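You operate a simulated robot arm through the tools that you are given. There is no shell and no other tool. Be economical: measure what you need, move in short steps, check, and stop when the job is done.

The job below is to be done with a simulated robot arm. You get a single attempt, and the scene is never put back.

Task
Crush the tall yellow post to about the height printed on it.
Fine: in the nest, plate under the ram; ease the lever down till the height screen shows the printed figure or 0.5 mm more (0.5 mm less still counts, lower does not); then lever up and plate out.

The check looks at the end state, three seconds after you hand in, the way a careful person would. Anything else that was tipped, shoved, dropped, spilled or broken makes it a failure.

Robot
A 7-joint arm with a two-finger parallel gripper, fixed in place. Base frame: the origin is at the foot of the arm, x ahead of it, y to its left, z up. Lengths are in mm, angles in degrees, forces in N, time in s.
With the tool pointing down near the work surface it reaches from about 340 to 780 mm from the base axis. Its first joint turns from -166.0 to 166.0 degrees. Payload 3.91 kg.
Tool frame: the origin (TCP) lies between the finger pads and is the grasp point; the fingertips stand 30 mm ahead of it; z points along the fingers, y is the line along which they close. The gripper opens to 110 mm. The fingers are 20 mm wide and 10 mm thick; the gripper's body (48 by 112 mm) begins 55 mm behind the TCP.
Orientation is that of the tool frame in the base frame, as a unit quaternion [w, x, y, z]. With the fingers straight down and closing along the base's y, the tool's x points along the base's -x, its y along +y and its z along -z.

Tools
- The arm moves only by the tool apply_moves. Its argument "motion" is a list that holds one entry, the list of rows, each a list of 7 numbers: the turn, a rotation vector about the tool's x, y, z in degrees, then the shift along the tool's x, y, z in mm, then the finger opening in mm, from 0 to 110. In form: [[[wx, wy, wz, dx, dy, dz, jaw], ...]]. A call has 1 to 10 rows; each row is the pose to reach, as a shift and turn from the pose commanded when the call began, along the tool's axes at that moment. Each row takes 0.2 s and may step no farther than 50 mm and 8.6 degrees from the row before; otherwise, or with a gripper value out of range, the whole call is refused. A pose out of reach is approached as far as the arm can. The call stops where the force on the tool passes 50 N (or 10 N more than at its start, if that is more) or the arm is blocked; 0.2 s more then pass. The fingers move at their own pace (about 153 mm/s each) and stop on an object; they squeeze with about 21 N. The grip force told is the motor's: it shows also when the fingers shut on nothing. Time passes only in rows, and 0.2 s behind the last, so rows that repeat a pose let the fingers close. It gives the time, the measured TCP pose, the force on the tool (base axes), the opening and the grip force at its end, in the units of the frame above (readings bear some noise).
- Cameras (640 x 400 px; columns grow to the right, rows downward): "scene" is fixed at [49.9, -499.3, 1637.8]; the picture's right is [0.85, -0.53, 0.00], its down [-0.21, -0.34, -0.92] and it looks along [0.49, 0.78, -0.40] (base axes); focal length 354 px, centre (320, 200). "wrist" rides on the gripper at [-36, 0, -57] in the tool frame; the picture's right is [0.00, -1.00, 0.00], its down [0.97, 0.00, -0.24] and it looks along [0.24, 0.00, 0.97] (tool axes); focal length 218 px, centre (320, 200). There is no depth. A picture from a camera that has moved, and an enlarged one, comes with that camera's place and axes in the base frame and with its lens.
- get_image(camera): a new picture of that camera. No time passes.
- move_column(by): slides the trunk up (or, below 0, down) by that many mm; the arm rides with it, the base frame stays. It gives what a move gives, with no picture.
- zoom(camera, box): a new picture of the part [left, top, right, bottom] of that camera's present view, enlarged. No time passes.
- finish_job(): hands the job in; it is judged then, once.

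Work in short steps. Places have to be worked out from the pictures, the camera data and where the tool is seen: move nearer, look again, correct. Check each grasp and each placing, and mend what went wrong. You have 120 turns and 64 pictures in all, those below and enlarged ones among them. Open the gripper and draw the arm clear of the work before you hand the job in, unless the task says otherwise; then end with one line.

The tools are called after "Emit:" by a JSON object that holds its "method" and its "body". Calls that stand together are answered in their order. apply_moves: Moves the arm, as the interface text tells. Its arguments: {"type":"object","properties":{"motion":{"type":"array"}},"required":["motion"]} The other tools are called the same way: move_column (by) slides the trunk up or down; get_image (camera) takes a picture; zoom (camera, box) takes an enlarged picture of a part of a camera's view; finish_job () hands the job in.

At the start:

```text
time_s: 0.0
position: [189.5, 278.3, 1435.1]
ee_rot: [0.001, 0.0, 1.0, -0.001]
wrist_force: [0.3, -0.5, 0.2]
width: 110.0
grip_force: 0.0
trunk travel left (down, up): [-575.0, 35.0]
```

scene: 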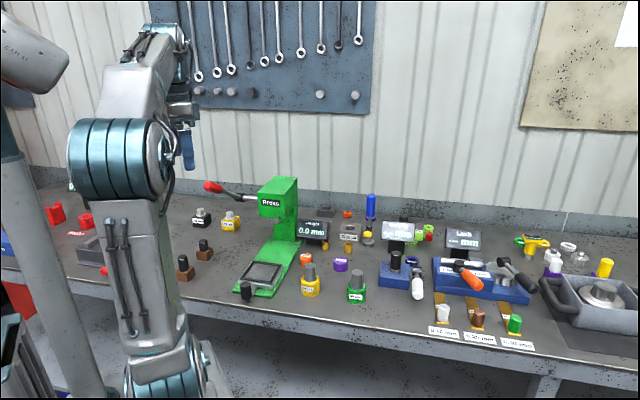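
wrist: 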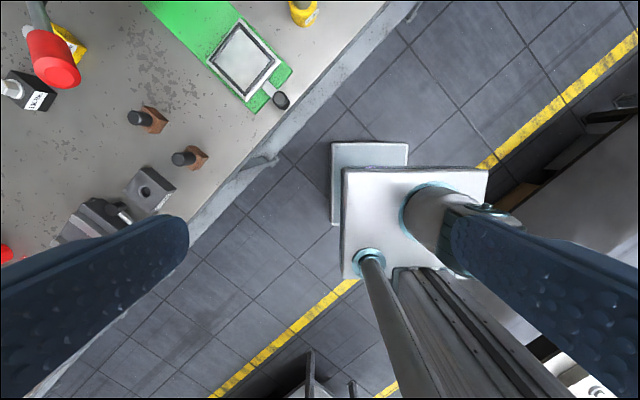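

The green press stands mid-bench with its slide plate pulled out; I zoom in on the press and on the posts around it.

Emit:
{"method": "zoom", "body": {"camera": "scene", "box": [180, 160, 400, 310]}}

Emit:
{"method": "zoom", "body": {"camera": "scene", "box": [380, 210, 640, 370]}}

Emit:
{"method": "zoom", "body": {"camera": "wrist", "box": [0, 0, 320, 200]}}

```text
2.67 times, centred on (290, 235) of scene
camera zoom: at [49.9, -499.3, 1637.8], right [0.85, -0.53, 0.0], down [-0.21, -0.34, -0.92], along [0.49, 0.78, -0.4], focal length 945 px, centre (400, 107)
```

zoom: 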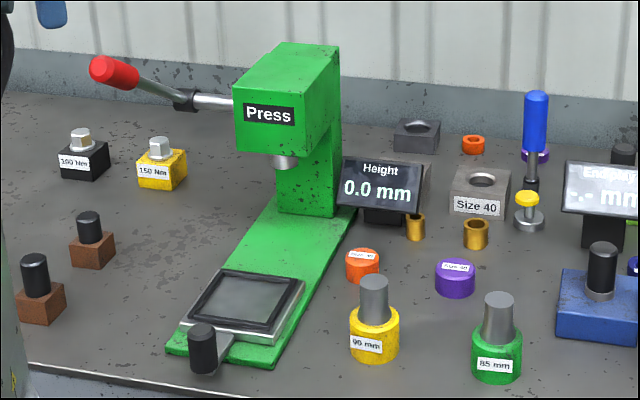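

```text
2.46 times, centred on (510, 290) of scene
camera zoom: at [49.9, -499.3, 1637.8], right [0.85, -0.53, 0.0], down [-0.21, -0.34, -0.92], along [0.49, 0.78, -0.4], focal length 872 px, centre (-148, -22)
```

zoom: 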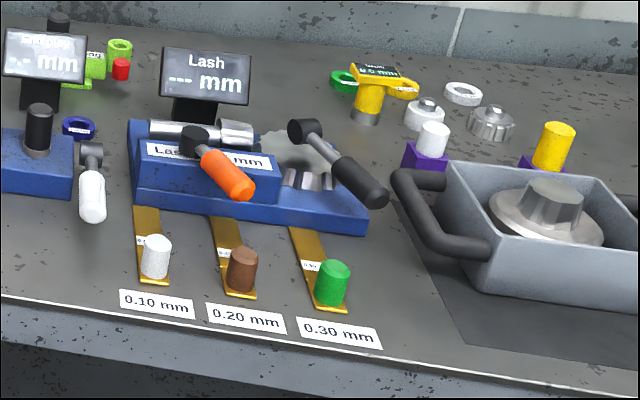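

```text
2.00 times, centred on (160, 100) of wrist
camera zoom: at [224.5, 279.4, 1491.0], right [0.0, -1.0, 0.0], down [-0.97, 0.0, 0.24], along [-0.24, 0.0, -0.97], focal length 436 px, centre (640, 400)
```

zoom: 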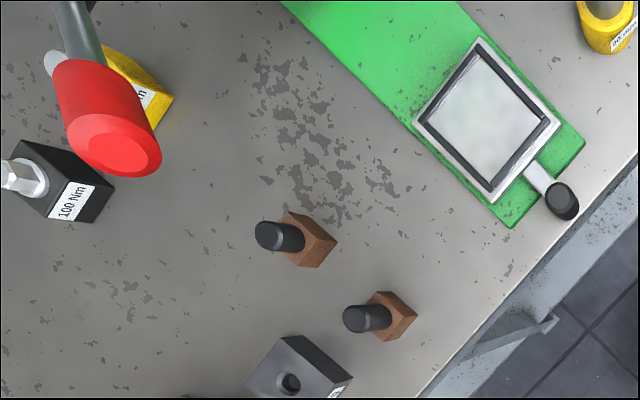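

The target is the yellow "90 mm" post at about (529, 320). The plate is at about (414, 453), its slide axis runs at 45° in x/y, and the knob is near (326, 365). I lower the trunk so the arm can reach the bench.

Emit:
{"method": "move_column", "body": {"by": -200}}

```text
time_s: 2.2
position: [188.6, 278.5, 1234.7]
ee_rot: [0.0, -0.001, 1.0, 0.0]
wrist_force: [-0.6, -0.3, 0.1]
width: 110.0
grip_force: 0.1
trunk travel left (down, up): [-375.0, 235.0]
```

The trunk is lowered and all is clear. I move the tool over the post at about z = 1180.

Emit:
{"method": "apply_moves", "body": {"motion": [[[0, 0, 0, -45, 5, 5, 110], [0, 0, 0, -90, 10, 10, 110], [0, 0, 0, -135, 16, 20, 110], [0, 0, 0, -180, 22, 27, 110], [0, 0, 0, -225, 28, 34, 110], [0, 0, 0, -270, 34, 41, 110], [0, 0, 0, -305, 38, 48, 110], [0, 0, 0, -340, 42, 54, 110], [0, 0, 0, -340, 42, 54, 110]]]}}

Emit:
{"method": "get_image", "body": {"camera": "wrist"}}

Emit:
{"method": "get_image", "body": {"camera": "scene"}}

```text
time_s: 4.2
position: [527.3, 323.9, 1177.1]
ee_rot: [0.0, 0.0, 1.0, 0.0]
wrist_force: [0.0, -0.2, 0.3]
width: 110.0
grip_force: 0.0
trunk travel left (down, up): [-375.0, 235.0]
```

```text
58 pictures are left
camera wrist: at [563.6, 324.0, 1234.5], right [0.0, -1.0, 0.0], down [-0.97, 0.0, 0.24], along [-0.24, 0.0, -0.97], focal length 218 px, centre (320, 200)
```

wrist: 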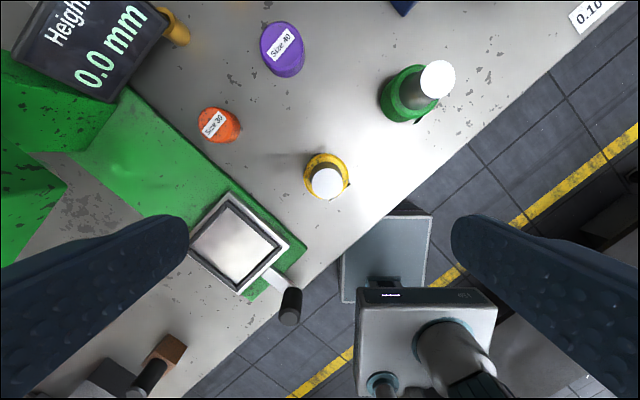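

```text
57 pictures are left
```

scene: 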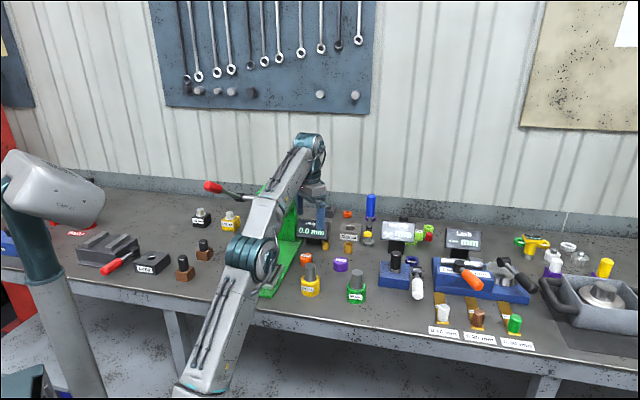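

The post stands at about (526.5, 317) and the plate at about (420, 449). I zoom in to read the printed figure and the plate shape precisely.

Emit:
{"method": "zoom", "body": {"camera": "scene", "box": [290, 250, 338, 300]}}

Emit:
{"method": "zoom", "body": {"camera": "wrist", "box": [160, 140, 368, 340]}}

```text
8.00 times, centred on (314, 275) of scene
camera zoom: at [49.9, -499.3, 1637.8], right [0.85, -0.53, 0.0], down [-0.21, -0.34, -0.92], along [0.49, 0.78, -0.4], focal length 2835 px, centre (368, -400)
```

zoom: 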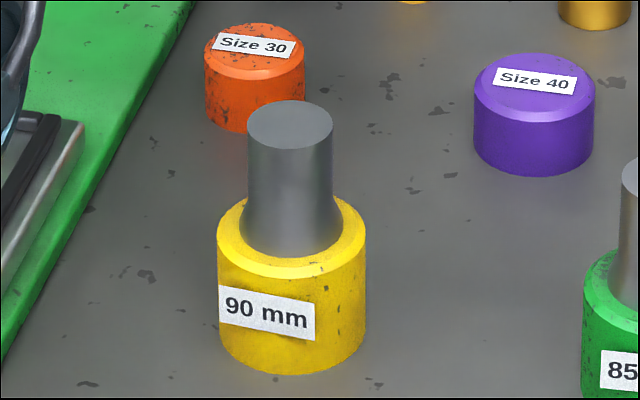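

```text
2.00 times, centred on (264, 240) of wrist
camera zoom: at [563.6, 324.0, 1234.5], right [0.0, -1.0, 0.0], down [-0.97, 0.0, 0.24], along [-0.24, 0.0, -0.97], focal length 436 px, centre (432, 120)
```

zoom: 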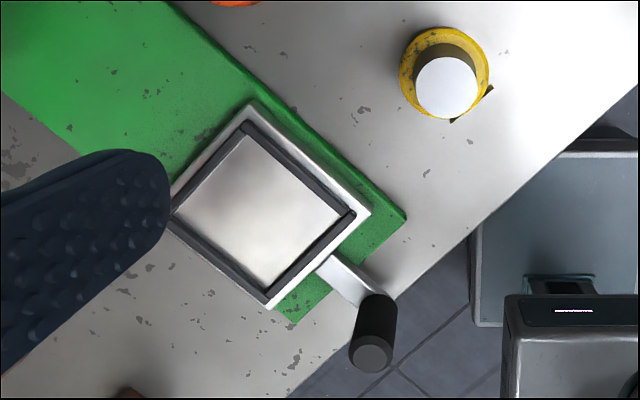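

The figure is 90 mm, and the post is now about 102 mm tall with its stud spanning z 950–1002. I centre over it and descend to TCP z ≈ 988, fingers open to 80.

Emit:
{"method": "apply_moves", "body": {"motion": [[[0, 0, 0, 1, -7, 30, 80], [0, 0, 0, 1, -7, 70, 80], [0, 0, 0, 1, -7, 110, 80], [0, 0, 0, 1, -7, 140, 80], [0, 0, 0, 1, -7, 140, 80]]]}}

Emit:
{"method": "get_image", "body": {"camera": "wrist"}}

```text
time_s: 5.4
position: [526.3, 314.8, 1039.6]
ee_rot: [0.0, 0.0, 1.0, 0.0]
wrist_force: [-0.8, -0.7, -0.9]
width: 79.9
grip_force: 0.0
trunk travel left (down, up): [-375.0, 235.0]
```

```text
54 pictures are left
camera wrist: at [561.8, 314.4, 1095.7], right [0.0, -1.0, 0.0], down [-0.97, 0.0, 0.24], along [-0.24, 0.0, -0.97], focal length 218 px, centre (320, 200)
```

wrist: 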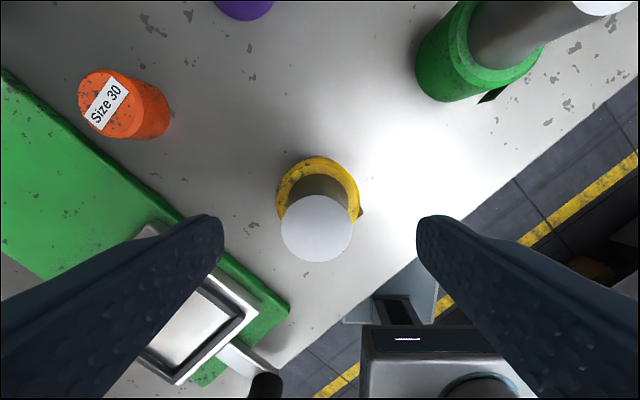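

The stud top is at about (525, 316), so I correct slightly and go down to z ≈ 988. Then I close.

Emit:
{"method": "apply_moves", "body": {"motion": [[[0, 0, 0, 1, 1.5, 25, 80], [0, 0, 0, 1, 1.5, 51, 80], [0, 0, 0, 1, 1.5, 51, 80], [0, 0, 0, 1, 1.5, 51, 20], [0, 0, 0, 1, 1.5, 51, 20], [0, 0, 0, 1, 1.5, 51, 20]]]}}

Emit:
{"method": "get_image", "body": {"camera": "wrist"}}

```text
time_s: 6.8
position: [526.3, 316.1, 987.8]
ee_rot: [0.0, 0.0, 1.0, 0.0]
wrist_force: [0.3, 0.3, 0.4]
width: 32.4
grip_force: 21.1
trunk travel left (down, up): [-375.0, 235.0]
```

```text
53 pictures are left
camera wrist: at [562.2, 315.9, 1043.9], right [0.0, -1.0, 0.0], down [-0.97, 0.0, 0.24], along [-0.24, 0.0, -0.97], focal length 218 px, centre (320, 200)
```

wrist: 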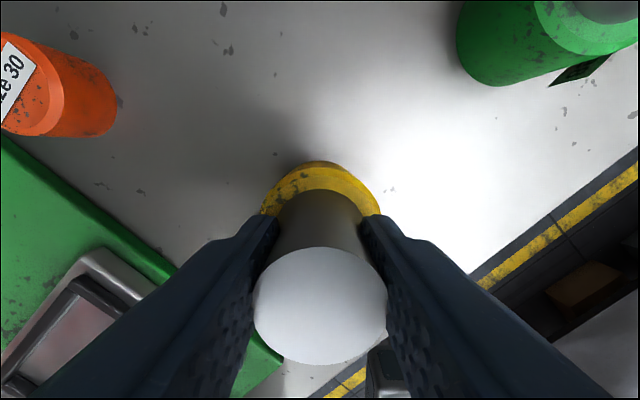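

The post is gripped (32.4 mm stud). I lift it 70 mm and move partway toward the plate to look at the nest.

Emit:
{"method": "apply_moves", "body": {"motion": [[[0, 0, 0, 0, 0, -35, 20], [0, 0, 0, 0, 0, -75, 20], [0, 0, 0, 20, 25, -80, 20], [0, 0, 0, 45, 55, -80, 20], [0, 0, 0, 70, 75, -80, 20], [0, 0, 0, 70, 75, -80, 20]]]}}

Emit:
{"method": "get_image", "body": {"camera": "wrist"}}

Emit:
{"method": "zoom", "body": {"camera": "scene", "box": [200, 170, 360, 310]}}

```text
time_s: 8.2
position: [457.3, 389.6, 1067.9]
ee_rot: [0.0, 0.0, 1.0, 0.0]
wrist_force: [0.0, -0.5, 0.3]
width: 20.3
grip_force: 0.0
trunk travel left (down, up): [-375.0, 235.0]
```

```text
52 pictures are left
camera wrist: at [492.0, 389.5, 1125.0], right [0.0, -1.0, 0.0], down [-0.97, 0.0, 0.24], along [-0.24, 0.0, -0.97], focal length 218 px, centre (320, 200)
```

wrist: 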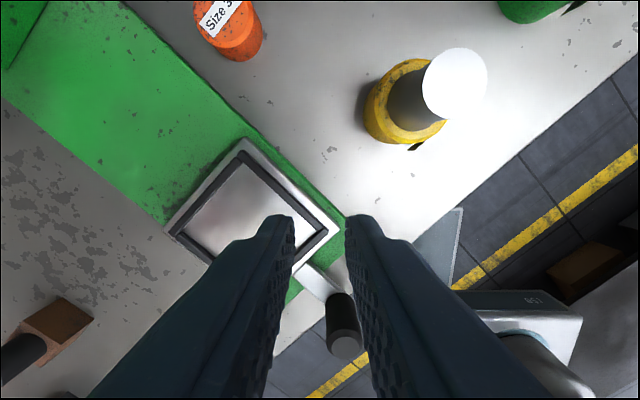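

```text
2.86 times, centred on (280, 240) of scene
camera zoom: at [49.9, -499.3, 1637.8], right [0.85, -0.53, 0.0], down [-0.21, -0.34, -0.92], along [0.49, 0.78, -0.4], focal length 1013 px, centre (434, 86)
```

zoom: 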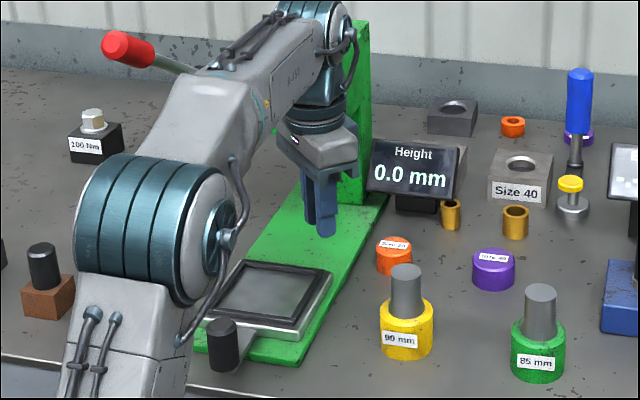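

The post slipped out of the grip and stayed standing upright at its place: it is heavy and the stud is slick. I go back above it and will grip the wider yellow sleeve with the fingertips instead, lifting slowly.

Emit:
{"method": "apply_moves", "body": {"motion": [[[0, 0, 0, -20, -20, 0, 90], [0, 0, 0, -45, -50, 0, 90], [0, 0, 0, -67, -71, 0, 90], [0, 0, 0, -67, -71, 0, 90]]]}}

Emit:
{"method": "get_image", "body": {"camera": "wrist"}}

```text
time_s: 9.2
position: [522.6, 318.2, 1067.6]
ee_rot: [0.0, 0.0, 1.0, 0.0]
wrist_force: [-0.1, 0.3, -0.8]
width: 90.0
grip_force: 0.0
trunk travel left (down, up): [-375.0, 235.0]
```

```text
50 pictures are left
camera wrist: at [558.6, 319.1, 1124.6], right [0.0, -1.0, 0.0], down [-0.97, 0.0, 0.24], along [-0.24, 0.0, -0.97], focal length 218 px, centre (320, 200)
```

wrist: 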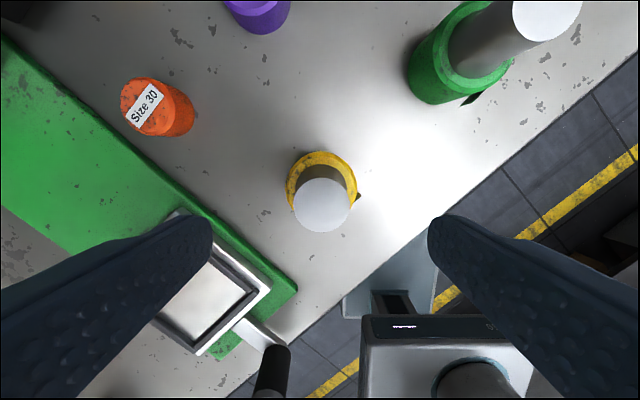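

The post is upright at about (525.5, 317.5). I descend to TCP z ≈ 953 around the yellow sleeve, leaving the body about 6 mm above the stud, and close.

Emit:
{"method": "apply_moves", "body": {"motion": [[[0, 0, 0, -3, -0.5, 35, 90], [0, 0, 0, -3, -0.5, 70, 90], [0, 0, 0, -3, -0.5, 95, 90], [0, 0, 0, -3, -0.5, 107, 90], [0, 0, 0, -3, -0.5, 114, 90], [0, 0, 0, -3, -0.5, 114, 40], [0, 0, 0, -3, -0.5, 114, 40], [0, 0, 0, -3, -0.5, 114, 40]]]}}

```text
time_s: 11.0
position: [526.1, 318.3, 955.0]
ee_rot: [0.0, 0.0, 1.0, 0.0]
wrist_force: [1.3, 0.4, -0.1]
width: 58.9
grip_force: 21.3
trunk travel left (down, up): [-375.0, 235.0]
```

Gripped on the sleeve (59 mm). I lift slowly by 15 mm and read the weight.

Emit:
{"method": "apply_moves", "body": {"motion": [[[0, 0, 0, 0, 0, -1, 40], [0, 0, 0, 0, 0, -3, 40], [0, 0, 0, 0, 0, -6, 40], [0, 0, 0, 0, 0, -9, 40], [0, 0, 0, 0, 0, -12, 40], [0, 0, 0, 0, 0, -15, 40], [0, 0, 0, 0, 0, -15, 40]]]}}

Emit:
{"method": "zoom", "body": {"camera": "scene", "box": [200, 170, 360, 310]}}

```text
time_s: 12.6
position: [526.3, 318.6, 970.6]
ee_rot: [0.0, 0.0, 1.0, 0.001]
wrist_force: [0.3, -0.5, -5.6]
width: 59.4
grip_force: 20.7
trunk travel left (down, up): [-375.0, 235.0]
```

```text
2.86 times, centred on (280, 240) of scene
camera zoom: at [49.9, -499.3, 1637.8], right [0.85, -0.53, 0.0], down [-0.21, -0.34, -0.92], along [0.49, 0.78, -0.4], focal length 1013 px, centre (434, 86)
```

zoom: 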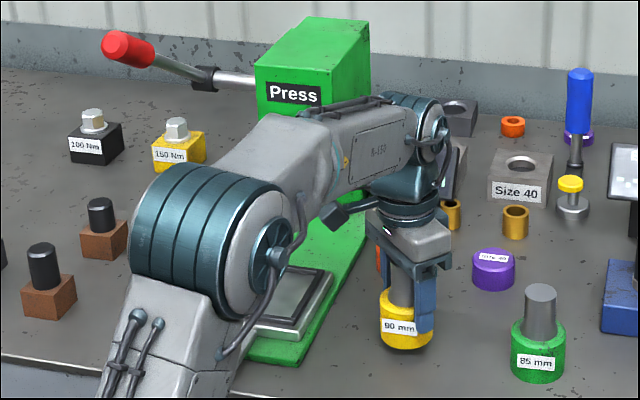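

The post is lifted, carrying about 5.6 N. I continue up slowly by another 45 mm.

Emit:
{"method": "apply_moves", "body": {"motion": [[[0, 0, 0, 0, 0, -4, 40], [0, 0, 0, 0, 0, -10, 40], [0, 0, 0, 0, 0, -17, 40], [0, 0, 0, 0, 0, -24, 40], [0, 0, 0, 0, 0, -31, 40], [0, 0, 0, 0, 0, -38, 40], [0, 0, 0, 0, 0, -43, 40], [0, 0, 0, 0, 0, -45, 40], [0, 0, 0, 0, 0, -45, 40]]]}}

Emit:
{"method": "get_image", "body": {"camera": "wrist"}}

```text
time_s: 14.6
position: [526.4, 319.4, 1015.5]
ee_rot: [0.0, 0.0, 1.0, 0.0]
wrist_force: [-0.5, -0.1, -5.1]
width: 59.2
grip_force: 21.5
trunk travel left (down, up): [-375.0, 235.0]
```

```text
48 pictures are left
camera wrist: at [562.4, 319.6, 1071.4], right [0.0, -1.0, 0.0], down [-0.97, 0.0, 0.24], along [-0.24, 0.0, -0.97], focal length 218 px, centre (320, 200)
```

wrist: 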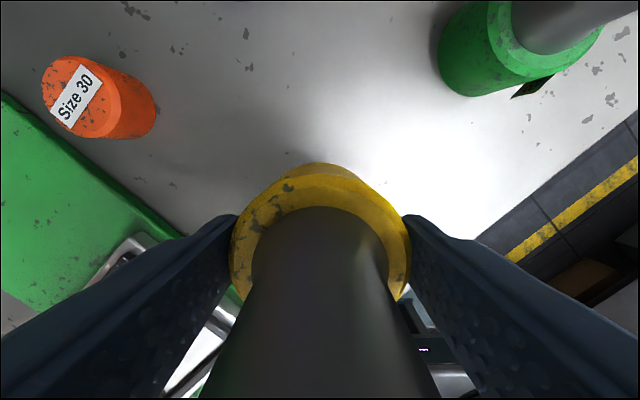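

The post is held firmly and centred. I carry it gently toward the plate, stopping a little short for a look.

Emit:
{"method": "apply_moves", "body": {"motion": [[[0, 0, 0, 4, 5, 0, 40], [0, 0, 0, 13, 16, 0, 40], [0, 0, 0, 24, 30, 0, 40], [0, 0, 0, 36, 45, 0, 40], [0, 0, 0, 48, 60, 0, 40], [0, 0, 0, 60, 75, 0, 40], [0, 0, 0, 70, 88, 0, 40], [0, 0, 0, 78, 97, 0, 40], [0, 0, 0, 82, 102, 0, 40], [0, 0, 0, 83, 103, 0, 40]]]}}

Emit:
{"method": "get_image", "body": {"camera": "wrist"}}

Emit:
{"method": "zoom", "body": {"camera": "scene", "box": [200, 170, 360, 310]}}

```text
time_s: 16.8
position: [443.7, 422.5, 1014.8]
ee_rot: [0.0, 0.0, 1.0, -0.001]
wrist_force: [0.3, -0.2, -5.1]
width: 59.1
grip_force: 21.2
trunk travel left (down, up): [-375.0, 235.0]
```

```text
47 pictures are left
camera wrist: at [479.9, 422.5, 1071.3], right [0.0, -1.0, 0.0], down [-0.97, 0.0, 0.24], along [-0.24, 0.0, -0.97], focal length 218 px, centre (320, 200)
```

wrist: 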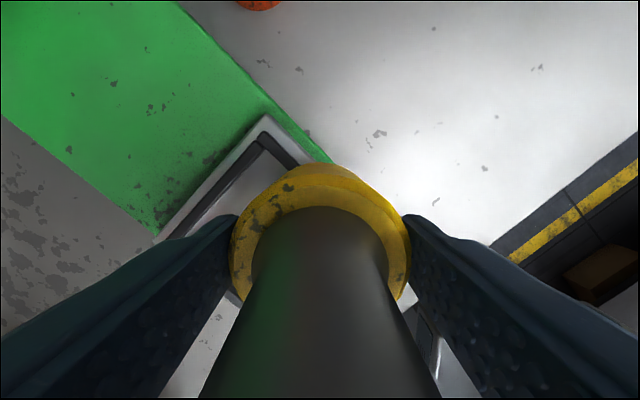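

```text
2.86 times, centred on (280, 240) of scene
camera zoom: at [49.9, -499.3, 1637.8], right [0.85, -0.53, 0.0], down [-0.21, -0.34, -0.92], along [0.49, 0.78, -0.4], focal length 1013 px, centre (434, 86)
```

zoom: 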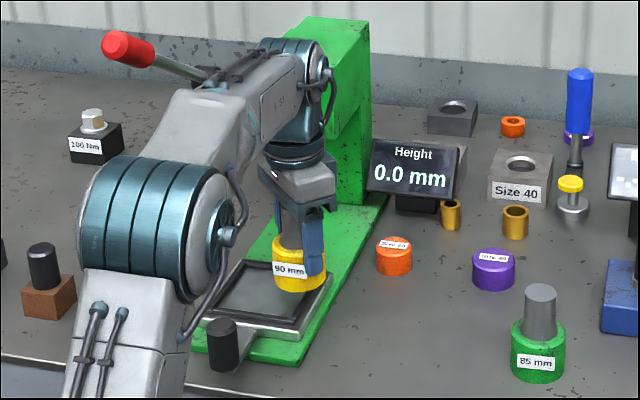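

The plate's rim corners give a centre of about (420.5, 452). I move over it and bring the post down to a few mm above the rim.

Emit:
{"method": "apply_moves", "body": {"motion": [[[0, 0, 0, 4, 5, 0, 40], [0, 0, 0, 11, 14, 0, 40], [0, 0, 0, 18, 23, 0, 40], [0, 0, 0, 22, 28.5, 2, 40], [0, 0, 0, 22.7, 29.5, 6, 40], [0, 0, 0, 22.7, 29.5, 11, 40], [0, 0, 0, 22.7, 29.5, 15, 40], [0, 0, 0, 22.7, 29.5, 15, 40]]]}}

Emit:
{"method": "get_image", "body": {"camera": "wrist"}}

Emit:
{"method": "zoom", "body": {"camera": "scene", "box": [220, 220, 340, 310]}}

```text
time_s: 18.6
position: [421.4, 451.4, 1000.6]
ee_rot: [-0.001, 0.0, 1.0, 0.0]
wrist_force: [0.1, -0.2, -4.7]
width: 58.9
grip_force: 20.4
trunk travel left (down, up): [-375.0, 235.0]
```

```text
45 pictures are left
camera wrist: at [456.9, 451.6, 1057.1], right [0.0, -1.0, 0.0], down [-0.97, 0.0, 0.24], along [-0.24, 0.0, -0.97], focal length 218 px, centre (320, 200)
```

wrist: 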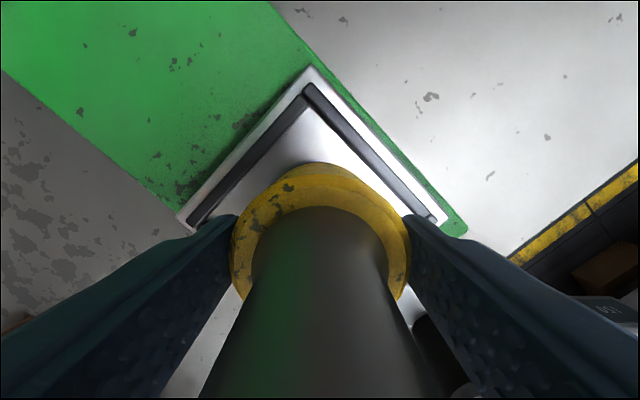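

```text
4.44 times, centred on (280, 265) of scene
camera zoom: at [49.9, -499.3, 1637.8], right [0.85, -0.53, 0.0], down [-0.21, -0.34, -0.92], along [0.49, 0.78, -0.4], focal length 1575 px, centre (498, -89)
```

zoom: 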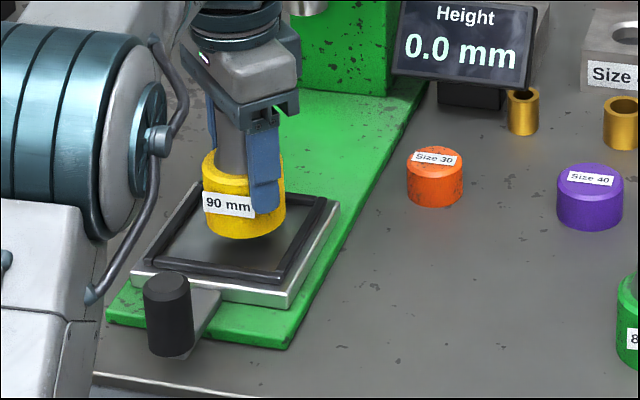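

The closer view puts the nest centre at about (415.5, 456), so I shift by (-6, +4). Then I lower gently until contact shows in the force.

Emit:
{"method": "apply_moves", "body": {"motion": [[[0, 0, 0, 2, 1.5, 0, 40], [0, 0, 0, 5, 3.5, 0, 40], [0, 0, 0, 6, 4.5, 3, 40], [0, 0, 0, 6, 4.5, 7, 40], [0, 0, 0, 6, 4.5, 11, 40], [0, 0, 0, 6, 4.5, 13, 40], [0, 0, 0, 6, 4.5, 15, 40], [0, 0, 0, 6, 4.5, 15, 40]]]}}

Emit:
{"method": "get_image", "body": {"camera": "wrist"}}

```text
time_s: 20.4
position: [415.5, 455.8, 985.5]
ee_rot: [0.0, 0.0, 1.0, -0.001]
wrist_force: [-0.2, 0.2, -5.8]
width: 59.3
grip_force: 21.0
trunk travel left (down, up): [-375.0, 235.0]
```

```text
43 pictures are left
camera wrist: at [451.8, 455.4, 1042.2], right [0.0, -1.0, 0.0], down [-0.97, 0.0, 0.24], along [-0.24, 0.0, -0.97], focal length 218 px, centre (320, 200)
```

wrist: 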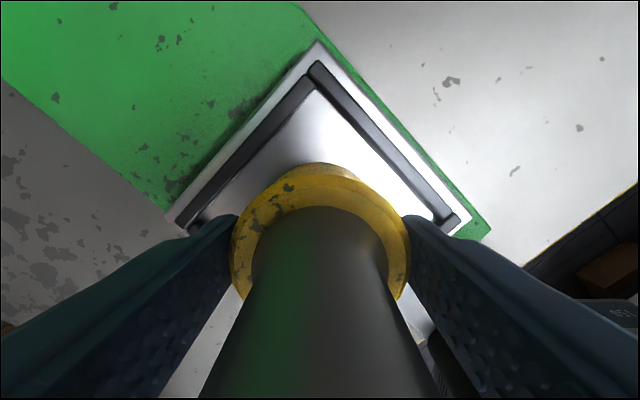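

Centred on the nest at about (416, 456) to within a millimetre. I continue down in small steps.

Emit:
{"method": "apply_moves", "body": {"motion": [[[0, 0, 0, 0, 0, 1.5, 40], [0, 0, 0, 0, 0, 3, 40], [0, 0, 0, 0, 0, 4.5, 40], [0, 0, 0, 0, 0, 6, 40], [0, 0, 0, 0, 0, 6, 40]]]}}

```text
time_s: 21.6
position: [414.9, 456.3, 981.1]
ee_rot: [0.002, 0.0, 1.0, 0.001]
wrist_force: [0.8, 4.6, 17.6]
width: 59.4
grip_force: 20.8
trunk travel left (down, up): [-375.0, 235.0]
```

It has touched down (bottom at about z 926). I relieve the push, open the fingers gently, and rise.

Emit:
{"method": "apply_moves", "body": {"motion": [[[0, 0, 0, 0, 0, -1.5, 40], [0, 0, 0, 0, 0, -1.5, 56], [0, 0, 0, 0, 0, -1.5, 66], [0, 0, 0, 0, 0, -1.5, 90], [0, 0, 0, 0, 0, -1.5, 90]]]}}

Emit:
{"method": "apply_moves", "body": {"motion": [[[0, 0, 0, 0, 0, -20, 90], [0, 0, 0, 0, 0, -60, 90], [0, 0, 0, 0, 0, -100, 90], [0, 0, 0, 0, 0, -130, 90], [0, 0, 0, 0, 0, -130, 90]]]}}

Emit:
{"method": "get_image", "body": {"camera": "wrist"}}

```text
time_s: 22.8
position: [415.9, 455.4, 980.6]
ee_rot: [0.0, 0.0, 1.0, 0.0]
wrist_force: [-0.3, 0.1, 0.1]
width: 90.2
grip_force: 0.0
trunk travel left (down, up): [-375.0, 235.0]
```

```text
time_s: 24.0
position: [418.4, 457.9, 1110.3]
ee_rot: [-0.001, 0.0, 1.0, 0.0]
wrist_force: [0.3, 0.2, 0.6]
width: 90.0
grip_force: 0.1
trunk travel left (down, up): [-375.0, 235.0]
```

```text
42 pictures are left
camera wrist: at [452.9, 457.5, 1167.6], right [0.0, -1.0, 0.0], down [-0.97, 0.0, 0.24], along [-0.24, 0.0, -0.97], focal length 218 px, centre (320, 200)
```

wrist: 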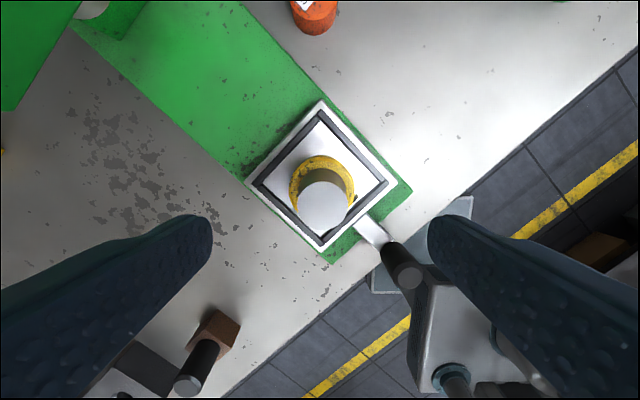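

The post stands centred and upright in the nest, and the knob is at about (330, 370) with its top near z 976. I look at the press head, ram and lever before pushing the plate in.

Emit:
{"method": "zoom", "body": {"camera": "scene", "box": [190, 165, 340, 305]}}

Emit:
{"method": "zoom", "body": {"camera": "wrist", "box": [0, 0, 160, 120]}}

```text
2.86 times, centred on (265, 235) of scene
camera zoom: at [49.9, -499.3, 1637.8], right [0.85, -0.53, 0.0], down [-0.21, -0.34, -0.92], along [0.49, 0.78, -0.4], focal length 1013 px, centre (477, 100)
```

zoom: 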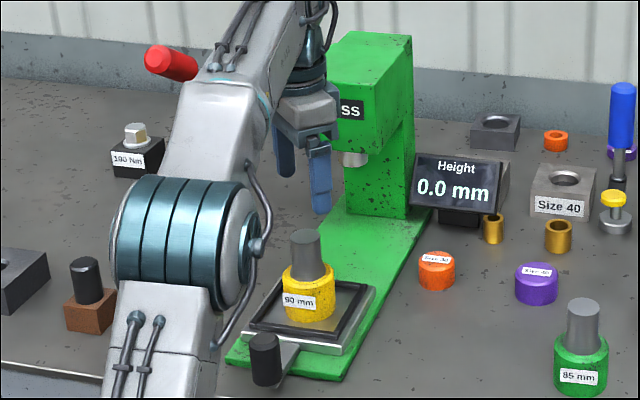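

```text
3.33 times, centred on (80, 60) of wrist
camera zoom: at [452.9, 457.5, 1167.6], right [0.0, -1.0, 0.0], down [-0.97, 0.0, 0.24], along [-0.24, 0.0, -0.97], focal length 728 px, centre (1120, 667)
```

zoom: 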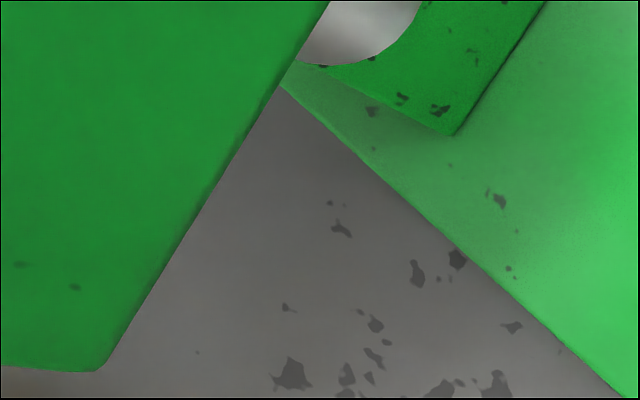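

The ram bottom is near z 1050, so the 102 mm post clears it, and the head stays well ahead of the knob's travel. I yaw the tool 45° so the fingers close along the slide axis, and move above the knob.

Emit:
{"method": "apply_moves", "body": {"motion": [[[0, 0, 7.5, 15, -15, 0, 70], [0, 0, 15, 30, -30, 0, 70], [0, 0, 22.5, 45, -45, 0, 70], [0, 0, 30, 60, -60, 0, 70], [0, 0, 37.5, 75, -75, 0, 70], [0, 0, 45, 86, -86, 0, 70], [0, 0, 45, 86, -86, 30, 70], [0, 0, 45, 86, -86, 50, 70], [0, 0, 45, 86, -86, 50, 70]]]}}

Emit:
{"method": "get_image", "body": {"camera": "wrist"}}

```text
time_s: 26.0
position: [329.6, 368.6, 1059.6]
ee_rot: [0.0, 0.383, 0.924, 0.0]
wrist_force: [-0.4, 0.4, 0.0]
width: 69.9
grip_force: 0.1
trunk travel left (down, up): [-375.0, 235.0]
```

```text
39 pictures are left
camera wrist: at [353.8, 343.1, 1117.0], right [-0.71, -0.71, 0.0], down [-0.69, 0.69, 0.24], along [-0.17, 0.17, -0.97], focal length 218 px, centre (320, 200)
```

wrist: 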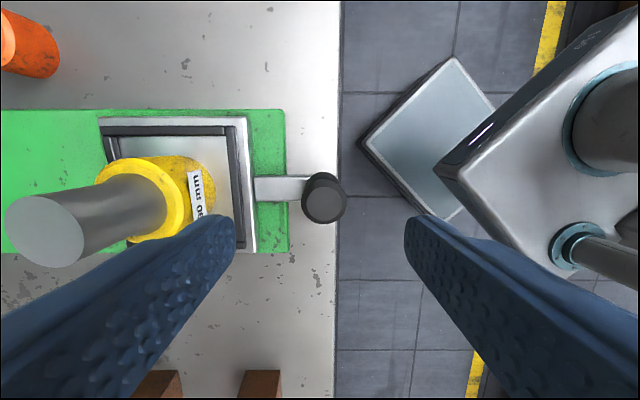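

The knob is about 5 mm outward of the TCP along the slide axis. I correct that, go down to z ≈ 965, and close on it softly.

Emit:
{"method": "apply_moves", "body": {"motion": [[[0, 0, 0, 0, -5, 30, 70], [0, 0, 0, 0, -5, 60, 70], [0, 0, 0, 0, -5, 80, 70], [0, 0, 0, 0, -5, 94, 70], [0, 0, 0, 0, -5, 94, 50], [0, 0, 0, 0, -5, 94, 40], [0, 0, 0, 0, -5, 94, 34], [0, 0, 0, 0, -5, 94, 20], [0, 0, 0, 0, -5, 94, 20]]]}}

Emit:
{"method": "get_image", "body": {"camera": "wrist"}}

```text
time_s: 28.0
position: [326.0, 366.5, 968.2]
ee_rot: [0.0, 0.382, 0.924, -0.001]
wrist_force: [3.3, 3.8, 1.9]
width: 31.6
grip_force: 45.0
trunk travel left (down, up): [-375.0, 235.0]
```

```text
38 pictures are left
camera wrist: at [351.6, 341.3, 1024.5], right [-0.71, -0.71, 0.0], down [-0.69, 0.69, 0.24], along [-0.17, 0.17, -0.97], focal length 218 px, centre (320, 200)
```

wrist: 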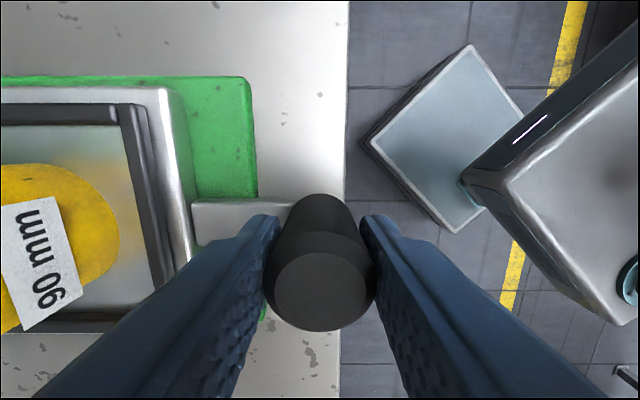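

The knob is gripped (31.6 mm) and the post is undisturbed. I push along the slide axis smoothly for the first 90 mm.

Emit:
{"method": "apply_moves", "body": {"motion": [[[0, 0, 0, 0, 3, 0, 20], [0, 0, 0, 0, 9, 0, 20], [0, 0, 0, 0, 19, 0, 20], [0, 0, 0, 0, 31, 0, 20], [0, 0, 0, 0, 44, 0, 20], [0, 0, 0, 0, 57, 0, 20], [0, 0, 0, 0, 70, 0, 20], [0, 0, 0, 0, 81, 0, 20], [0, 0, 0, 0, 88, 0, 20], [0, 0, 0, 0, 90, 0, 20]]]}}

Emit:
{"method": "get_image", "body": {"camera": "wrist"}}

Emit:
{"method": "zoom", "body": {"camera": "scene", "box": [190, 165, 340, 305]}}

```text
time_s: 30.2
position: [390.1, 428.9, 968.0]
ee_rot: [0.0, 0.382, 0.924, 0.001]
wrist_force: [-0.9, -2.3, 3.6]
width: 31.8
grip_force: 44.9
trunk travel left (down, up): [-375.0, 235.0]
```

```text
37 pictures are left
camera wrist: at [414.7, 404.5, 1024.6], right [-0.71, -0.71, 0.0], down [-0.69, 0.69, 0.24], along [-0.17, 0.17, -0.97], focal length 218 px, centre (320, 200)
```

wrist: 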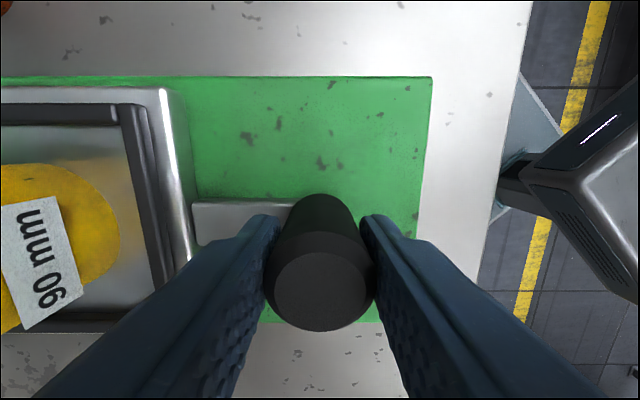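

```text
2.86 times, centred on (265, 235) of scene
camera zoom: at [49.9, -499.3, 1637.8], right [0.85, -0.53, 0.0], down [-0.21, -0.34, -0.92], along [0.49, 0.78, -0.4], focal length 1013 px, centre (477, 100)
```

zoom: 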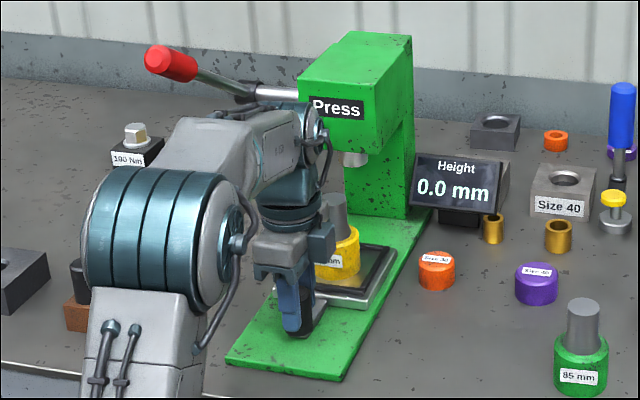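

The plate slides freely and the post is steady. I push 45 mm more, then check.

Emit:
{"method": "apply_moves", "body": {"motion": [[[0, 0, 0, 0, 2, 0, 20], [0, 0, 0, 0, 7, 0, 20], [0, 0, 0, 0, 14, 0, 20], [0, 0, 0, 0, 22, 0, 20], [0, 0, 0, 0, 30, 0, 20], [0, 0, 0, 0, 37, 0, 20], [0, 0, 0, 0, 42, 0, 20], [0, 0, 0, 0, 45, 0, 20], [0, 0, 0, 0, 45, 0, 20]]]}}

Emit:
{"method": "zoom", "body": {"camera": "scene", "box": [190, 165, 340, 305]}}

```text
time_s: 32.2
position: [421.2, 461.3, 967.7]
ee_rot: [0.0, 0.383, 0.924, 0.001]
wrist_force: [1.9, -3.7, 19.7]
width: 31.6
grip_force: 44.9
trunk travel left (down, up): [-375.0, 235.0]
```

```text
2.86 times, centred on (265, 235) of scene
camera zoom: at [49.9, -499.3, 1637.8], right [0.85, -0.53, 0.0], down [-0.21, -0.34, -0.92], along [0.49, 0.78, -0.4], focal length 1013 px, centre (477, 100)
```

zoom: 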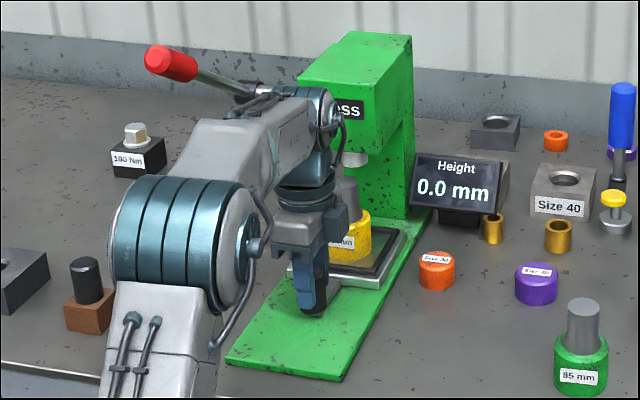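

An upward force of 20 N has appeared. I check the wrist view for any contact before going on.

Emit:
{"method": "get_image", "body": {"camera": "wrist"}}

Emit:
{"method": "apply_moves", "body": {"motion": [[[0, 0, 0, 0, 0, -1, 20], [0, 0, 0, 0, 0, -1, 20]]]}}

```text
34 pictures are left
camera wrist: at [446.1, 435.7, 1024.5], right [-0.71, -0.71, 0.0], down [-0.69, 0.69, 0.24], along [-0.17, 0.17, -0.97], focal length 218 px, centre (320, 200)
```

wrist: 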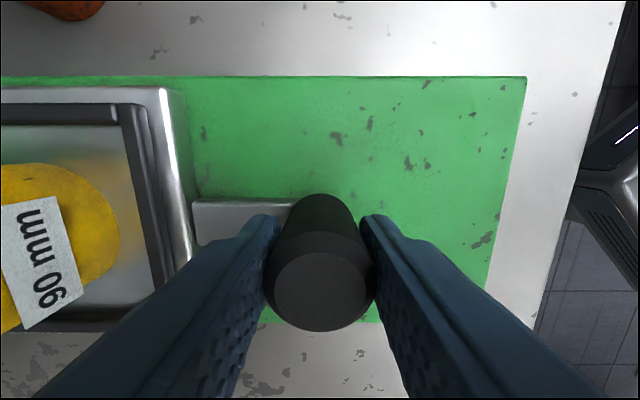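

```text
time_s: 32.8
position: [421.0, 461.1, 968.4]
ee_rot: [0.001, 0.382, 0.924, 0.0]
wrist_force: [3.2, -2.9, 10.9]
width: 31.6
grip_force: 44.7
trunk travel left (down, up): [-375.0, 235.0]
```

That was only the gripped knob holding the tool a millimetre off its commanded height. I relieve it one more and push slowly until the end stop shows.

Emit:
{"method": "apply_moves", "body": {"motion": [[[0, 0, 0, 0, 2, -1, 20], [0, 0, 0, 0, 5, -1, 20], [0, 0, 0, 0, 8, -1, 20], [0, 0, 0, 0, 11, -1, 20], [0, 0, 0, 0, 14, -1, 20], [0, 0, 0, 0, 16, -1, 20], [0, 0, 0, 0, 18, -1, 20], [0, 0, 0, 0, 20, -1, 20]]]}}

Emit:
{"method": "zoom", "body": {"camera": "scene", "box": [230, 165, 350, 275]}}

```text
time_s: 34.6
position: [435.7, 474.2, 967.4]
ee_rot: [-0.001, 0.383, 0.924, -0.001]
wrist_force: [0.2, -3.6, -14.4]
width: 32.0
grip_force: 45.1
trunk travel left (down, up): [-375.0, 235.0]
```

```text
3.64 times, centred on (290, 220) of scene
camera zoom: at [49.9, -499.3, 1637.8], right [0.85, -0.53, 0.0], down [-0.21, -0.34, -0.92], along [0.49, 0.78, -0.4], focal length 1289 px, centre (429, 127)
```

zoom: 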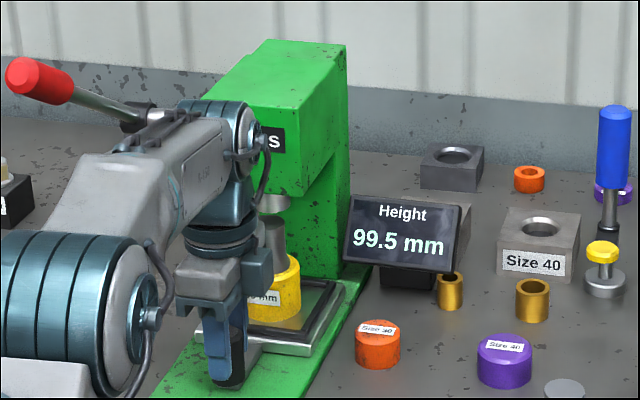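

The screen now reads 99.5 mm, so the post is sensed under the ram. I nudge a little farther to find the end stop.

Emit:
{"method": "apply_moves", "body": {"motion": [[[0, 0, 0, 0, 1.5, 1, 20], [0, 0, 0, 0, 3, 1, 20], [0, 0, 0, 0, 4.5, 1, 20], [0, 0, 0, 0, 6, 1, 20]]]}}

```text
time_s: 35.6
position: [438.9, 481.0, 968.3]
ee_rot: [0.0, 0.384, 0.923, 0.001]
wrist_force: [-1.0, -2.3, -6.5]
width: 31.5
grip_force: 45.1
trunk travel left (down, up): [-375.0, 235.0]
```

There is no stop yet. I check the alignment of stud and ram.

Emit:
{"method": "zoom", "body": {"camera": "scene", "box": [270, 200, 320, 260]}}

```text
6.67 times, centred on (295, 230) of scene
camera zoom: at [49.9, -499.3, 1637.8], right [0.85, -0.53, 0.0], down [-0.21, -0.34, -0.92], along [0.49, 0.78, -0.4], focal length 2363 px, centre (487, 0)
```

zoom: 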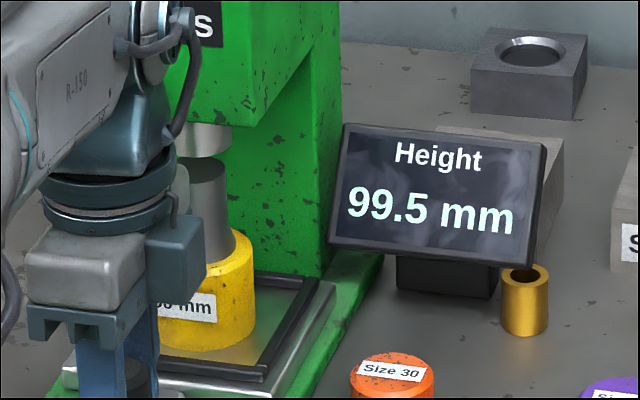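

The stud and ram appear aligned to within a few mm. I push a few mm more, gently, to see whether there is a stop just ahead.

Emit:
{"method": "apply_moves", "body": {"motion": [[[0, 0, 0, 0, 1, 0, 20], [0, 0, 0, 0, 2, 0, 20], [0, 0, 0, 0, 3, 0, 20], [0, 0, 0, 0, 4, 0, 20]]]}}

```text
time_s: 36.6
position: [444.3, 482.7, 967.4]
ee_rot: [0.0, 0.383, 0.924, 0.0]
wrist_force: [-0.7, -1.4, -2.8]
width: 31.7
grip_force: 44.8
trunk travel left (down, up): [-375.0, 235.0]
```

Still free. I look again at stud versus ram.

Emit:
{"method": "zoom", "body": {"camera": "scene", "box": [275, 205, 305, 230]}}

```text
16.00 times, centred on (290, 218) of scene
camera zoom: at [49.9, -499.3, 1637.8], right [0.85, -0.53, 0.0], down [-0.21, -0.34, -0.92], along [0.49, 0.78, -0.4], focal length 5671 px, centre (800, -80)
```

zoom: 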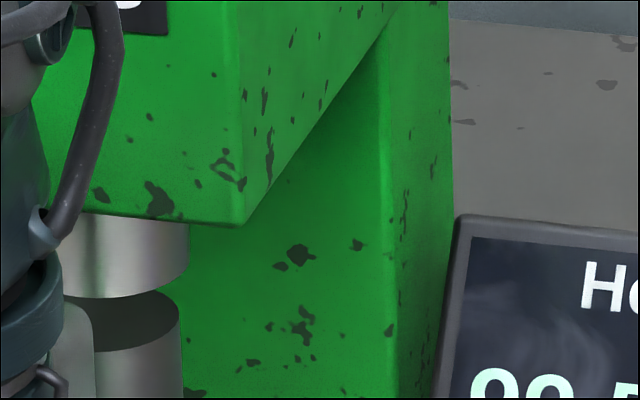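

Sideways alignment looks within about 2 mm, and the plate's rear edge is close to the press column. I push slightly farther to reach the natural stop.

Emit:
{"method": "apply_moves", "body": {"motion": [[[0, 0, 0, 0, 1, 0, 20], [0, 0, 0, 0, 2, 0, 20], [0, 0, 0, 0, 3, 0, 20], [0, 0, 0, 0, 4, 0, 20], [0, 0, 0, 0, 5, 0, 20], [0, 0, 0, 0, 5, 0, 20]]]}}

Emit:
{"method": "zoom", "body": {"camera": "scene", "box": [260, 200, 340, 260]}}

```text
time_s: 38.0
position: [446.4, 484.7, 967.7]
ee_rot: [0.0, 0.383, 0.924, 0.001]
wrist_force: [0.7, -2.8, 8.6]
width: 31.2
grip_force: 45.1
trunk travel left (down, up): [-375.0, 235.0]
```

```text
6.67 times, centred on (300, 230) of scene
camera zoom: at [49.9, -499.3, 1637.8], right [0.85, -0.53, 0.0], down [-0.21, -0.34, -0.92], along [0.49, 0.78, -0.4], focal length 2363 px, centre (453, 0)
```

zoom: 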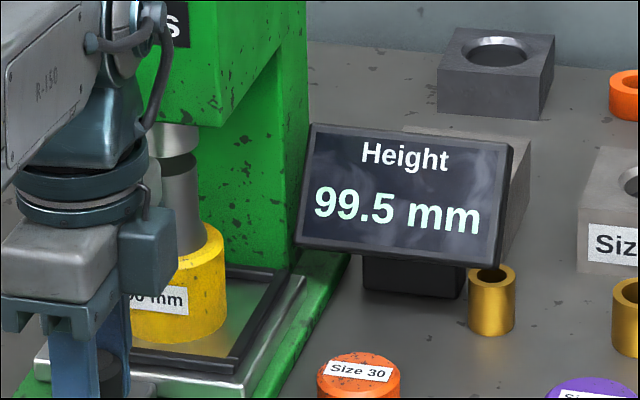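

No resistance yet. Three more millimetres.

Emit:
{"method": "apply_moves", "body": {"motion": [[[0, 0, 0, 0, 1, -1, 20], [0, 0, 0, 0, 2, -1, 20], [0, 0, 0, 0, 3, -1, 20], [0, 0, 0, 0, 3, -1, 20]]]}}

```text
time_s: 39.0
position: [446.4, 486.1, 967.4]
ee_rot: [0.0, 0.382, 0.924, -0.003]
wrist_force: [-12.0, -17.8, -13.0]
width: 32.0
grip_force: 45.1
trunk travel left (down, up): [-375.0, 235.0]
```

There is the stop (about 21 N back along the slide). I relax, release the knob, rise, then back away from the press.

Emit:
{"method": "apply_moves", "body": {"motion": [[[0, 0, 0, 0, -2, 0, 20], [0, 0, 0, 0, -2, 0, 33], [0, 0, 0, 0, -2, 0, 45], [0, 0, 0, 0, -2, 0, 60], [0, 0, 0, 0, -2, 0, 60], [0, 0, 0, 0, -2, -25, 60], [0, 0, 0, 0, -2, -50, 60], [0, 0, 0, 0, -40, -60, 60], [0, 0, 0, 0, -80, -70, 60], [0, 0, 0, 0, -100, -80, 60]]]}}

Emit:
{"method": "zoom", "body": {"camera": "scene", "box": [190, 165, 340, 275]}}

```text
time_s: 41.2
position: [377.3, 418.5, 1049.6]
ee_rot: [0.0, 0.382, 0.924, 0.001]
wrist_force: [0.3, -0.7, 0.1]
width: 59.7
grip_force: 0.3
trunk travel left (down, up): [-375.0, 235.0]
```

```text
3.64 times, centred on (265, 220) of scene
camera zoom: at [49.9, -499.3, 1637.8], right [0.85, -0.53, 0.0], down [-0.21, -0.34, -0.92], along [0.49, 0.78, -0.4], focal length 1289 px, centre (520, 127)
```

zoom: 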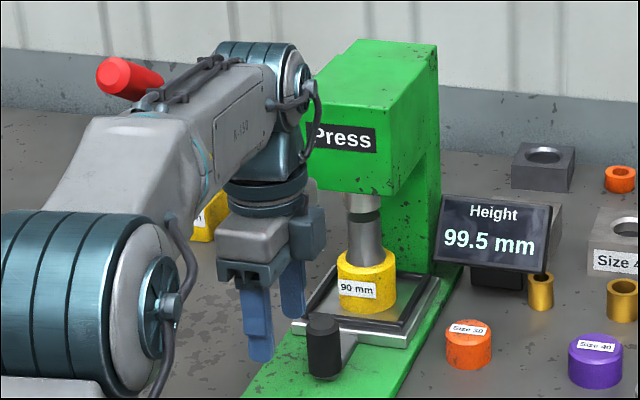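

The post sits right under the ram. Now the lever: I raise the tool and move left to look at it from above.

Emit:
{"method": "apply_moves", "body": {"motion": [[[0, 0, 0, 0, 0, -45, 60], [0, 0, 0, 0, 0, -90, 60], [0, 0, 0, 0, 0, -135, 60], [0, 0, 0, 0, 0, -180, 60], [0, 0, 0, 15, 5, -220, 60], [0, 0, 0, 45, 5, -220, 60], [0, 0, 0, 70, 5, -220, 60], [0, 0, 0, 70, 5, -220, 60]]]}}

Emit:
{"method": "get_image", "body": {"camera": "wrist"}}

Emit:
{"method": "get_image", "body": {"camera": "scene"}}

```text
time_s: 43.0
position: [325.2, 423.7, 1231.4]
ee_rot: [-0.001, 0.383, 0.924, 0.0]
wrist_force: [0.3, -0.5, 0.1]
width: 59.9
grip_force: 0.1
out of reach, approached as far as the arm can: row 4, 5, 6, 7, 8
trunk travel left (down, up): [-375.0, 235.0]
```

```text
28 pictures are left
camera wrist: at [351.3, 400.2, 1287.9], right [-0.71, -0.71, 0.0], down [-0.69, 0.69, 0.24], along [-0.17, 0.17, -0.97], focal length 218 px, centre (320, 200)
```

wrist: 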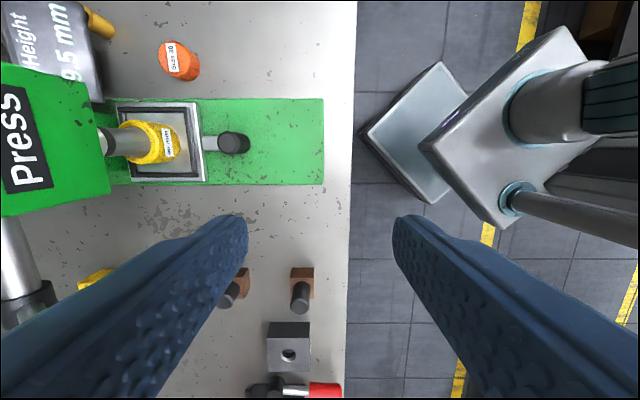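

```text
27 pictures are left
```

scene: 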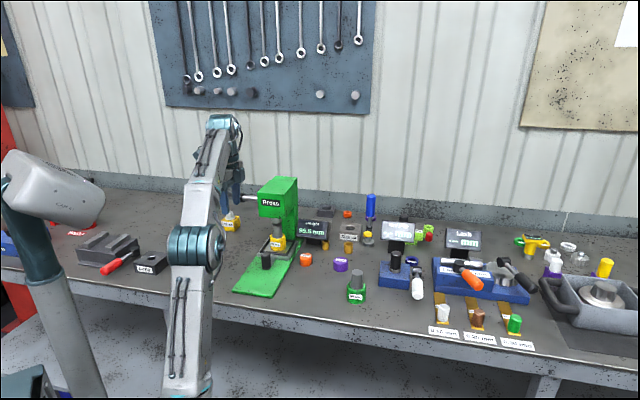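

The shaft runs along the left side of the head with a collar at about (437, 671, 1130). I need more height, so I raise the trunk 110 mm and shift over for a clear lever view.

Emit:
{"method": "move_column", "body": {"by": 110}}

Emit:
{"method": "apply_moves", "body": {"motion": [[[0, 0, 0, 15, 20, 0, 60], [0, 0, 0, 30, 40, 0, 60], [0, 0, 0, 45, 60, 0, 60], [0, 0, 0, 60, 80, 0, 60], [0, 0, 0, 60, 80, 0, 60]]]}}

Emit:
{"method": "get_image", "body": {"camera": "wrist"}}

```text
time_s: 44.4
position: [326.5, 425.9, 1341.0]
ee_rot: [0.0, 0.383, 0.924, 0.001]
wrist_force: [0.2, 0.8, -0.1]
width: 60.2
grip_force: 0.0
trunk travel left (down, up): [-485.0, 125.0]
```

```text
time_s: 45.6
position: [322.9, 453.9, 1328.7]
ee_rot: [0.0, 0.383, 0.924, 0.0]
wrist_force: [-0.6, 0.2, -0.2]
width: 59.7
grip_force: 0.1
out of reach, approached as far as the arm can: row 1, 2, 3, 4, 5
trunk travel left (down, up): [-485.0, 125.0]
```

```text
26 pictures are left
camera wrist: at [348.1, 428.2, 1384.4], right [-0.71, -0.71, 0.0], down [-0.69, 0.69, 0.24], along [-0.17, 0.17, -0.97], focal length 218 px, centre (320, 200)
```

wrist: 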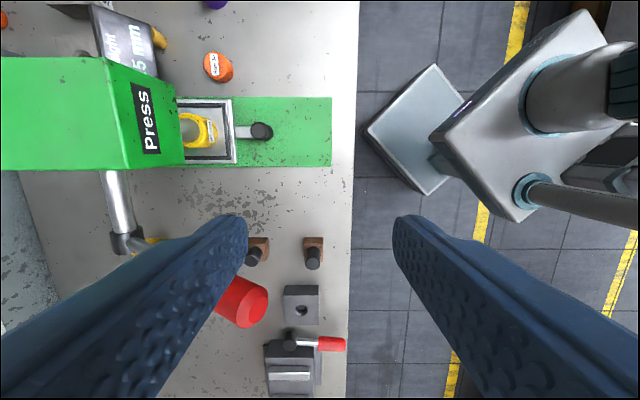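

The lever grip's end is at about (298, 556, 1237) and its pivot is at about u = 783, z = 1130, so it swings in the vertical plane along the slide axis. I raise the trunk 60 more and lower the arm relative to it to get back into reach, and see where it settles.

Emit:
{"method": "move_column", "body": {"by": 60}}

Emit:
{"method": "apply_moves", "body": {"motion": [[[0, 0, 0, 0, 0, 40, 60], [0, 0, 0, 0, 0, 80, 60], [0, 0, 0, 0, 0, 100, 60], [0, 0, 0, 0, 0, 100, 60]]]}}

```text
time_s: 46.6
position: [322.9, 454.8, 1387.3]
ee_rot: [0.001, 0.383, 0.924, 0.0]
wrist_force: [-0.4, 0.5, -0.3]
width: 59.9
grip_force: 0.0
trunk travel left (down, up): [-545.0, 65.0]
```

```text
time_s: 47.6
position: [323.8, 454.5, 1288.0]
ee_rot: [0.0, 0.383, 0.924, 0.0]
wrist_force: [0.5, -0.2, -0.8]
width: 60.1
grip_force: 0.1
trunk travel left (down, up): [-545.0, 65.0]
```

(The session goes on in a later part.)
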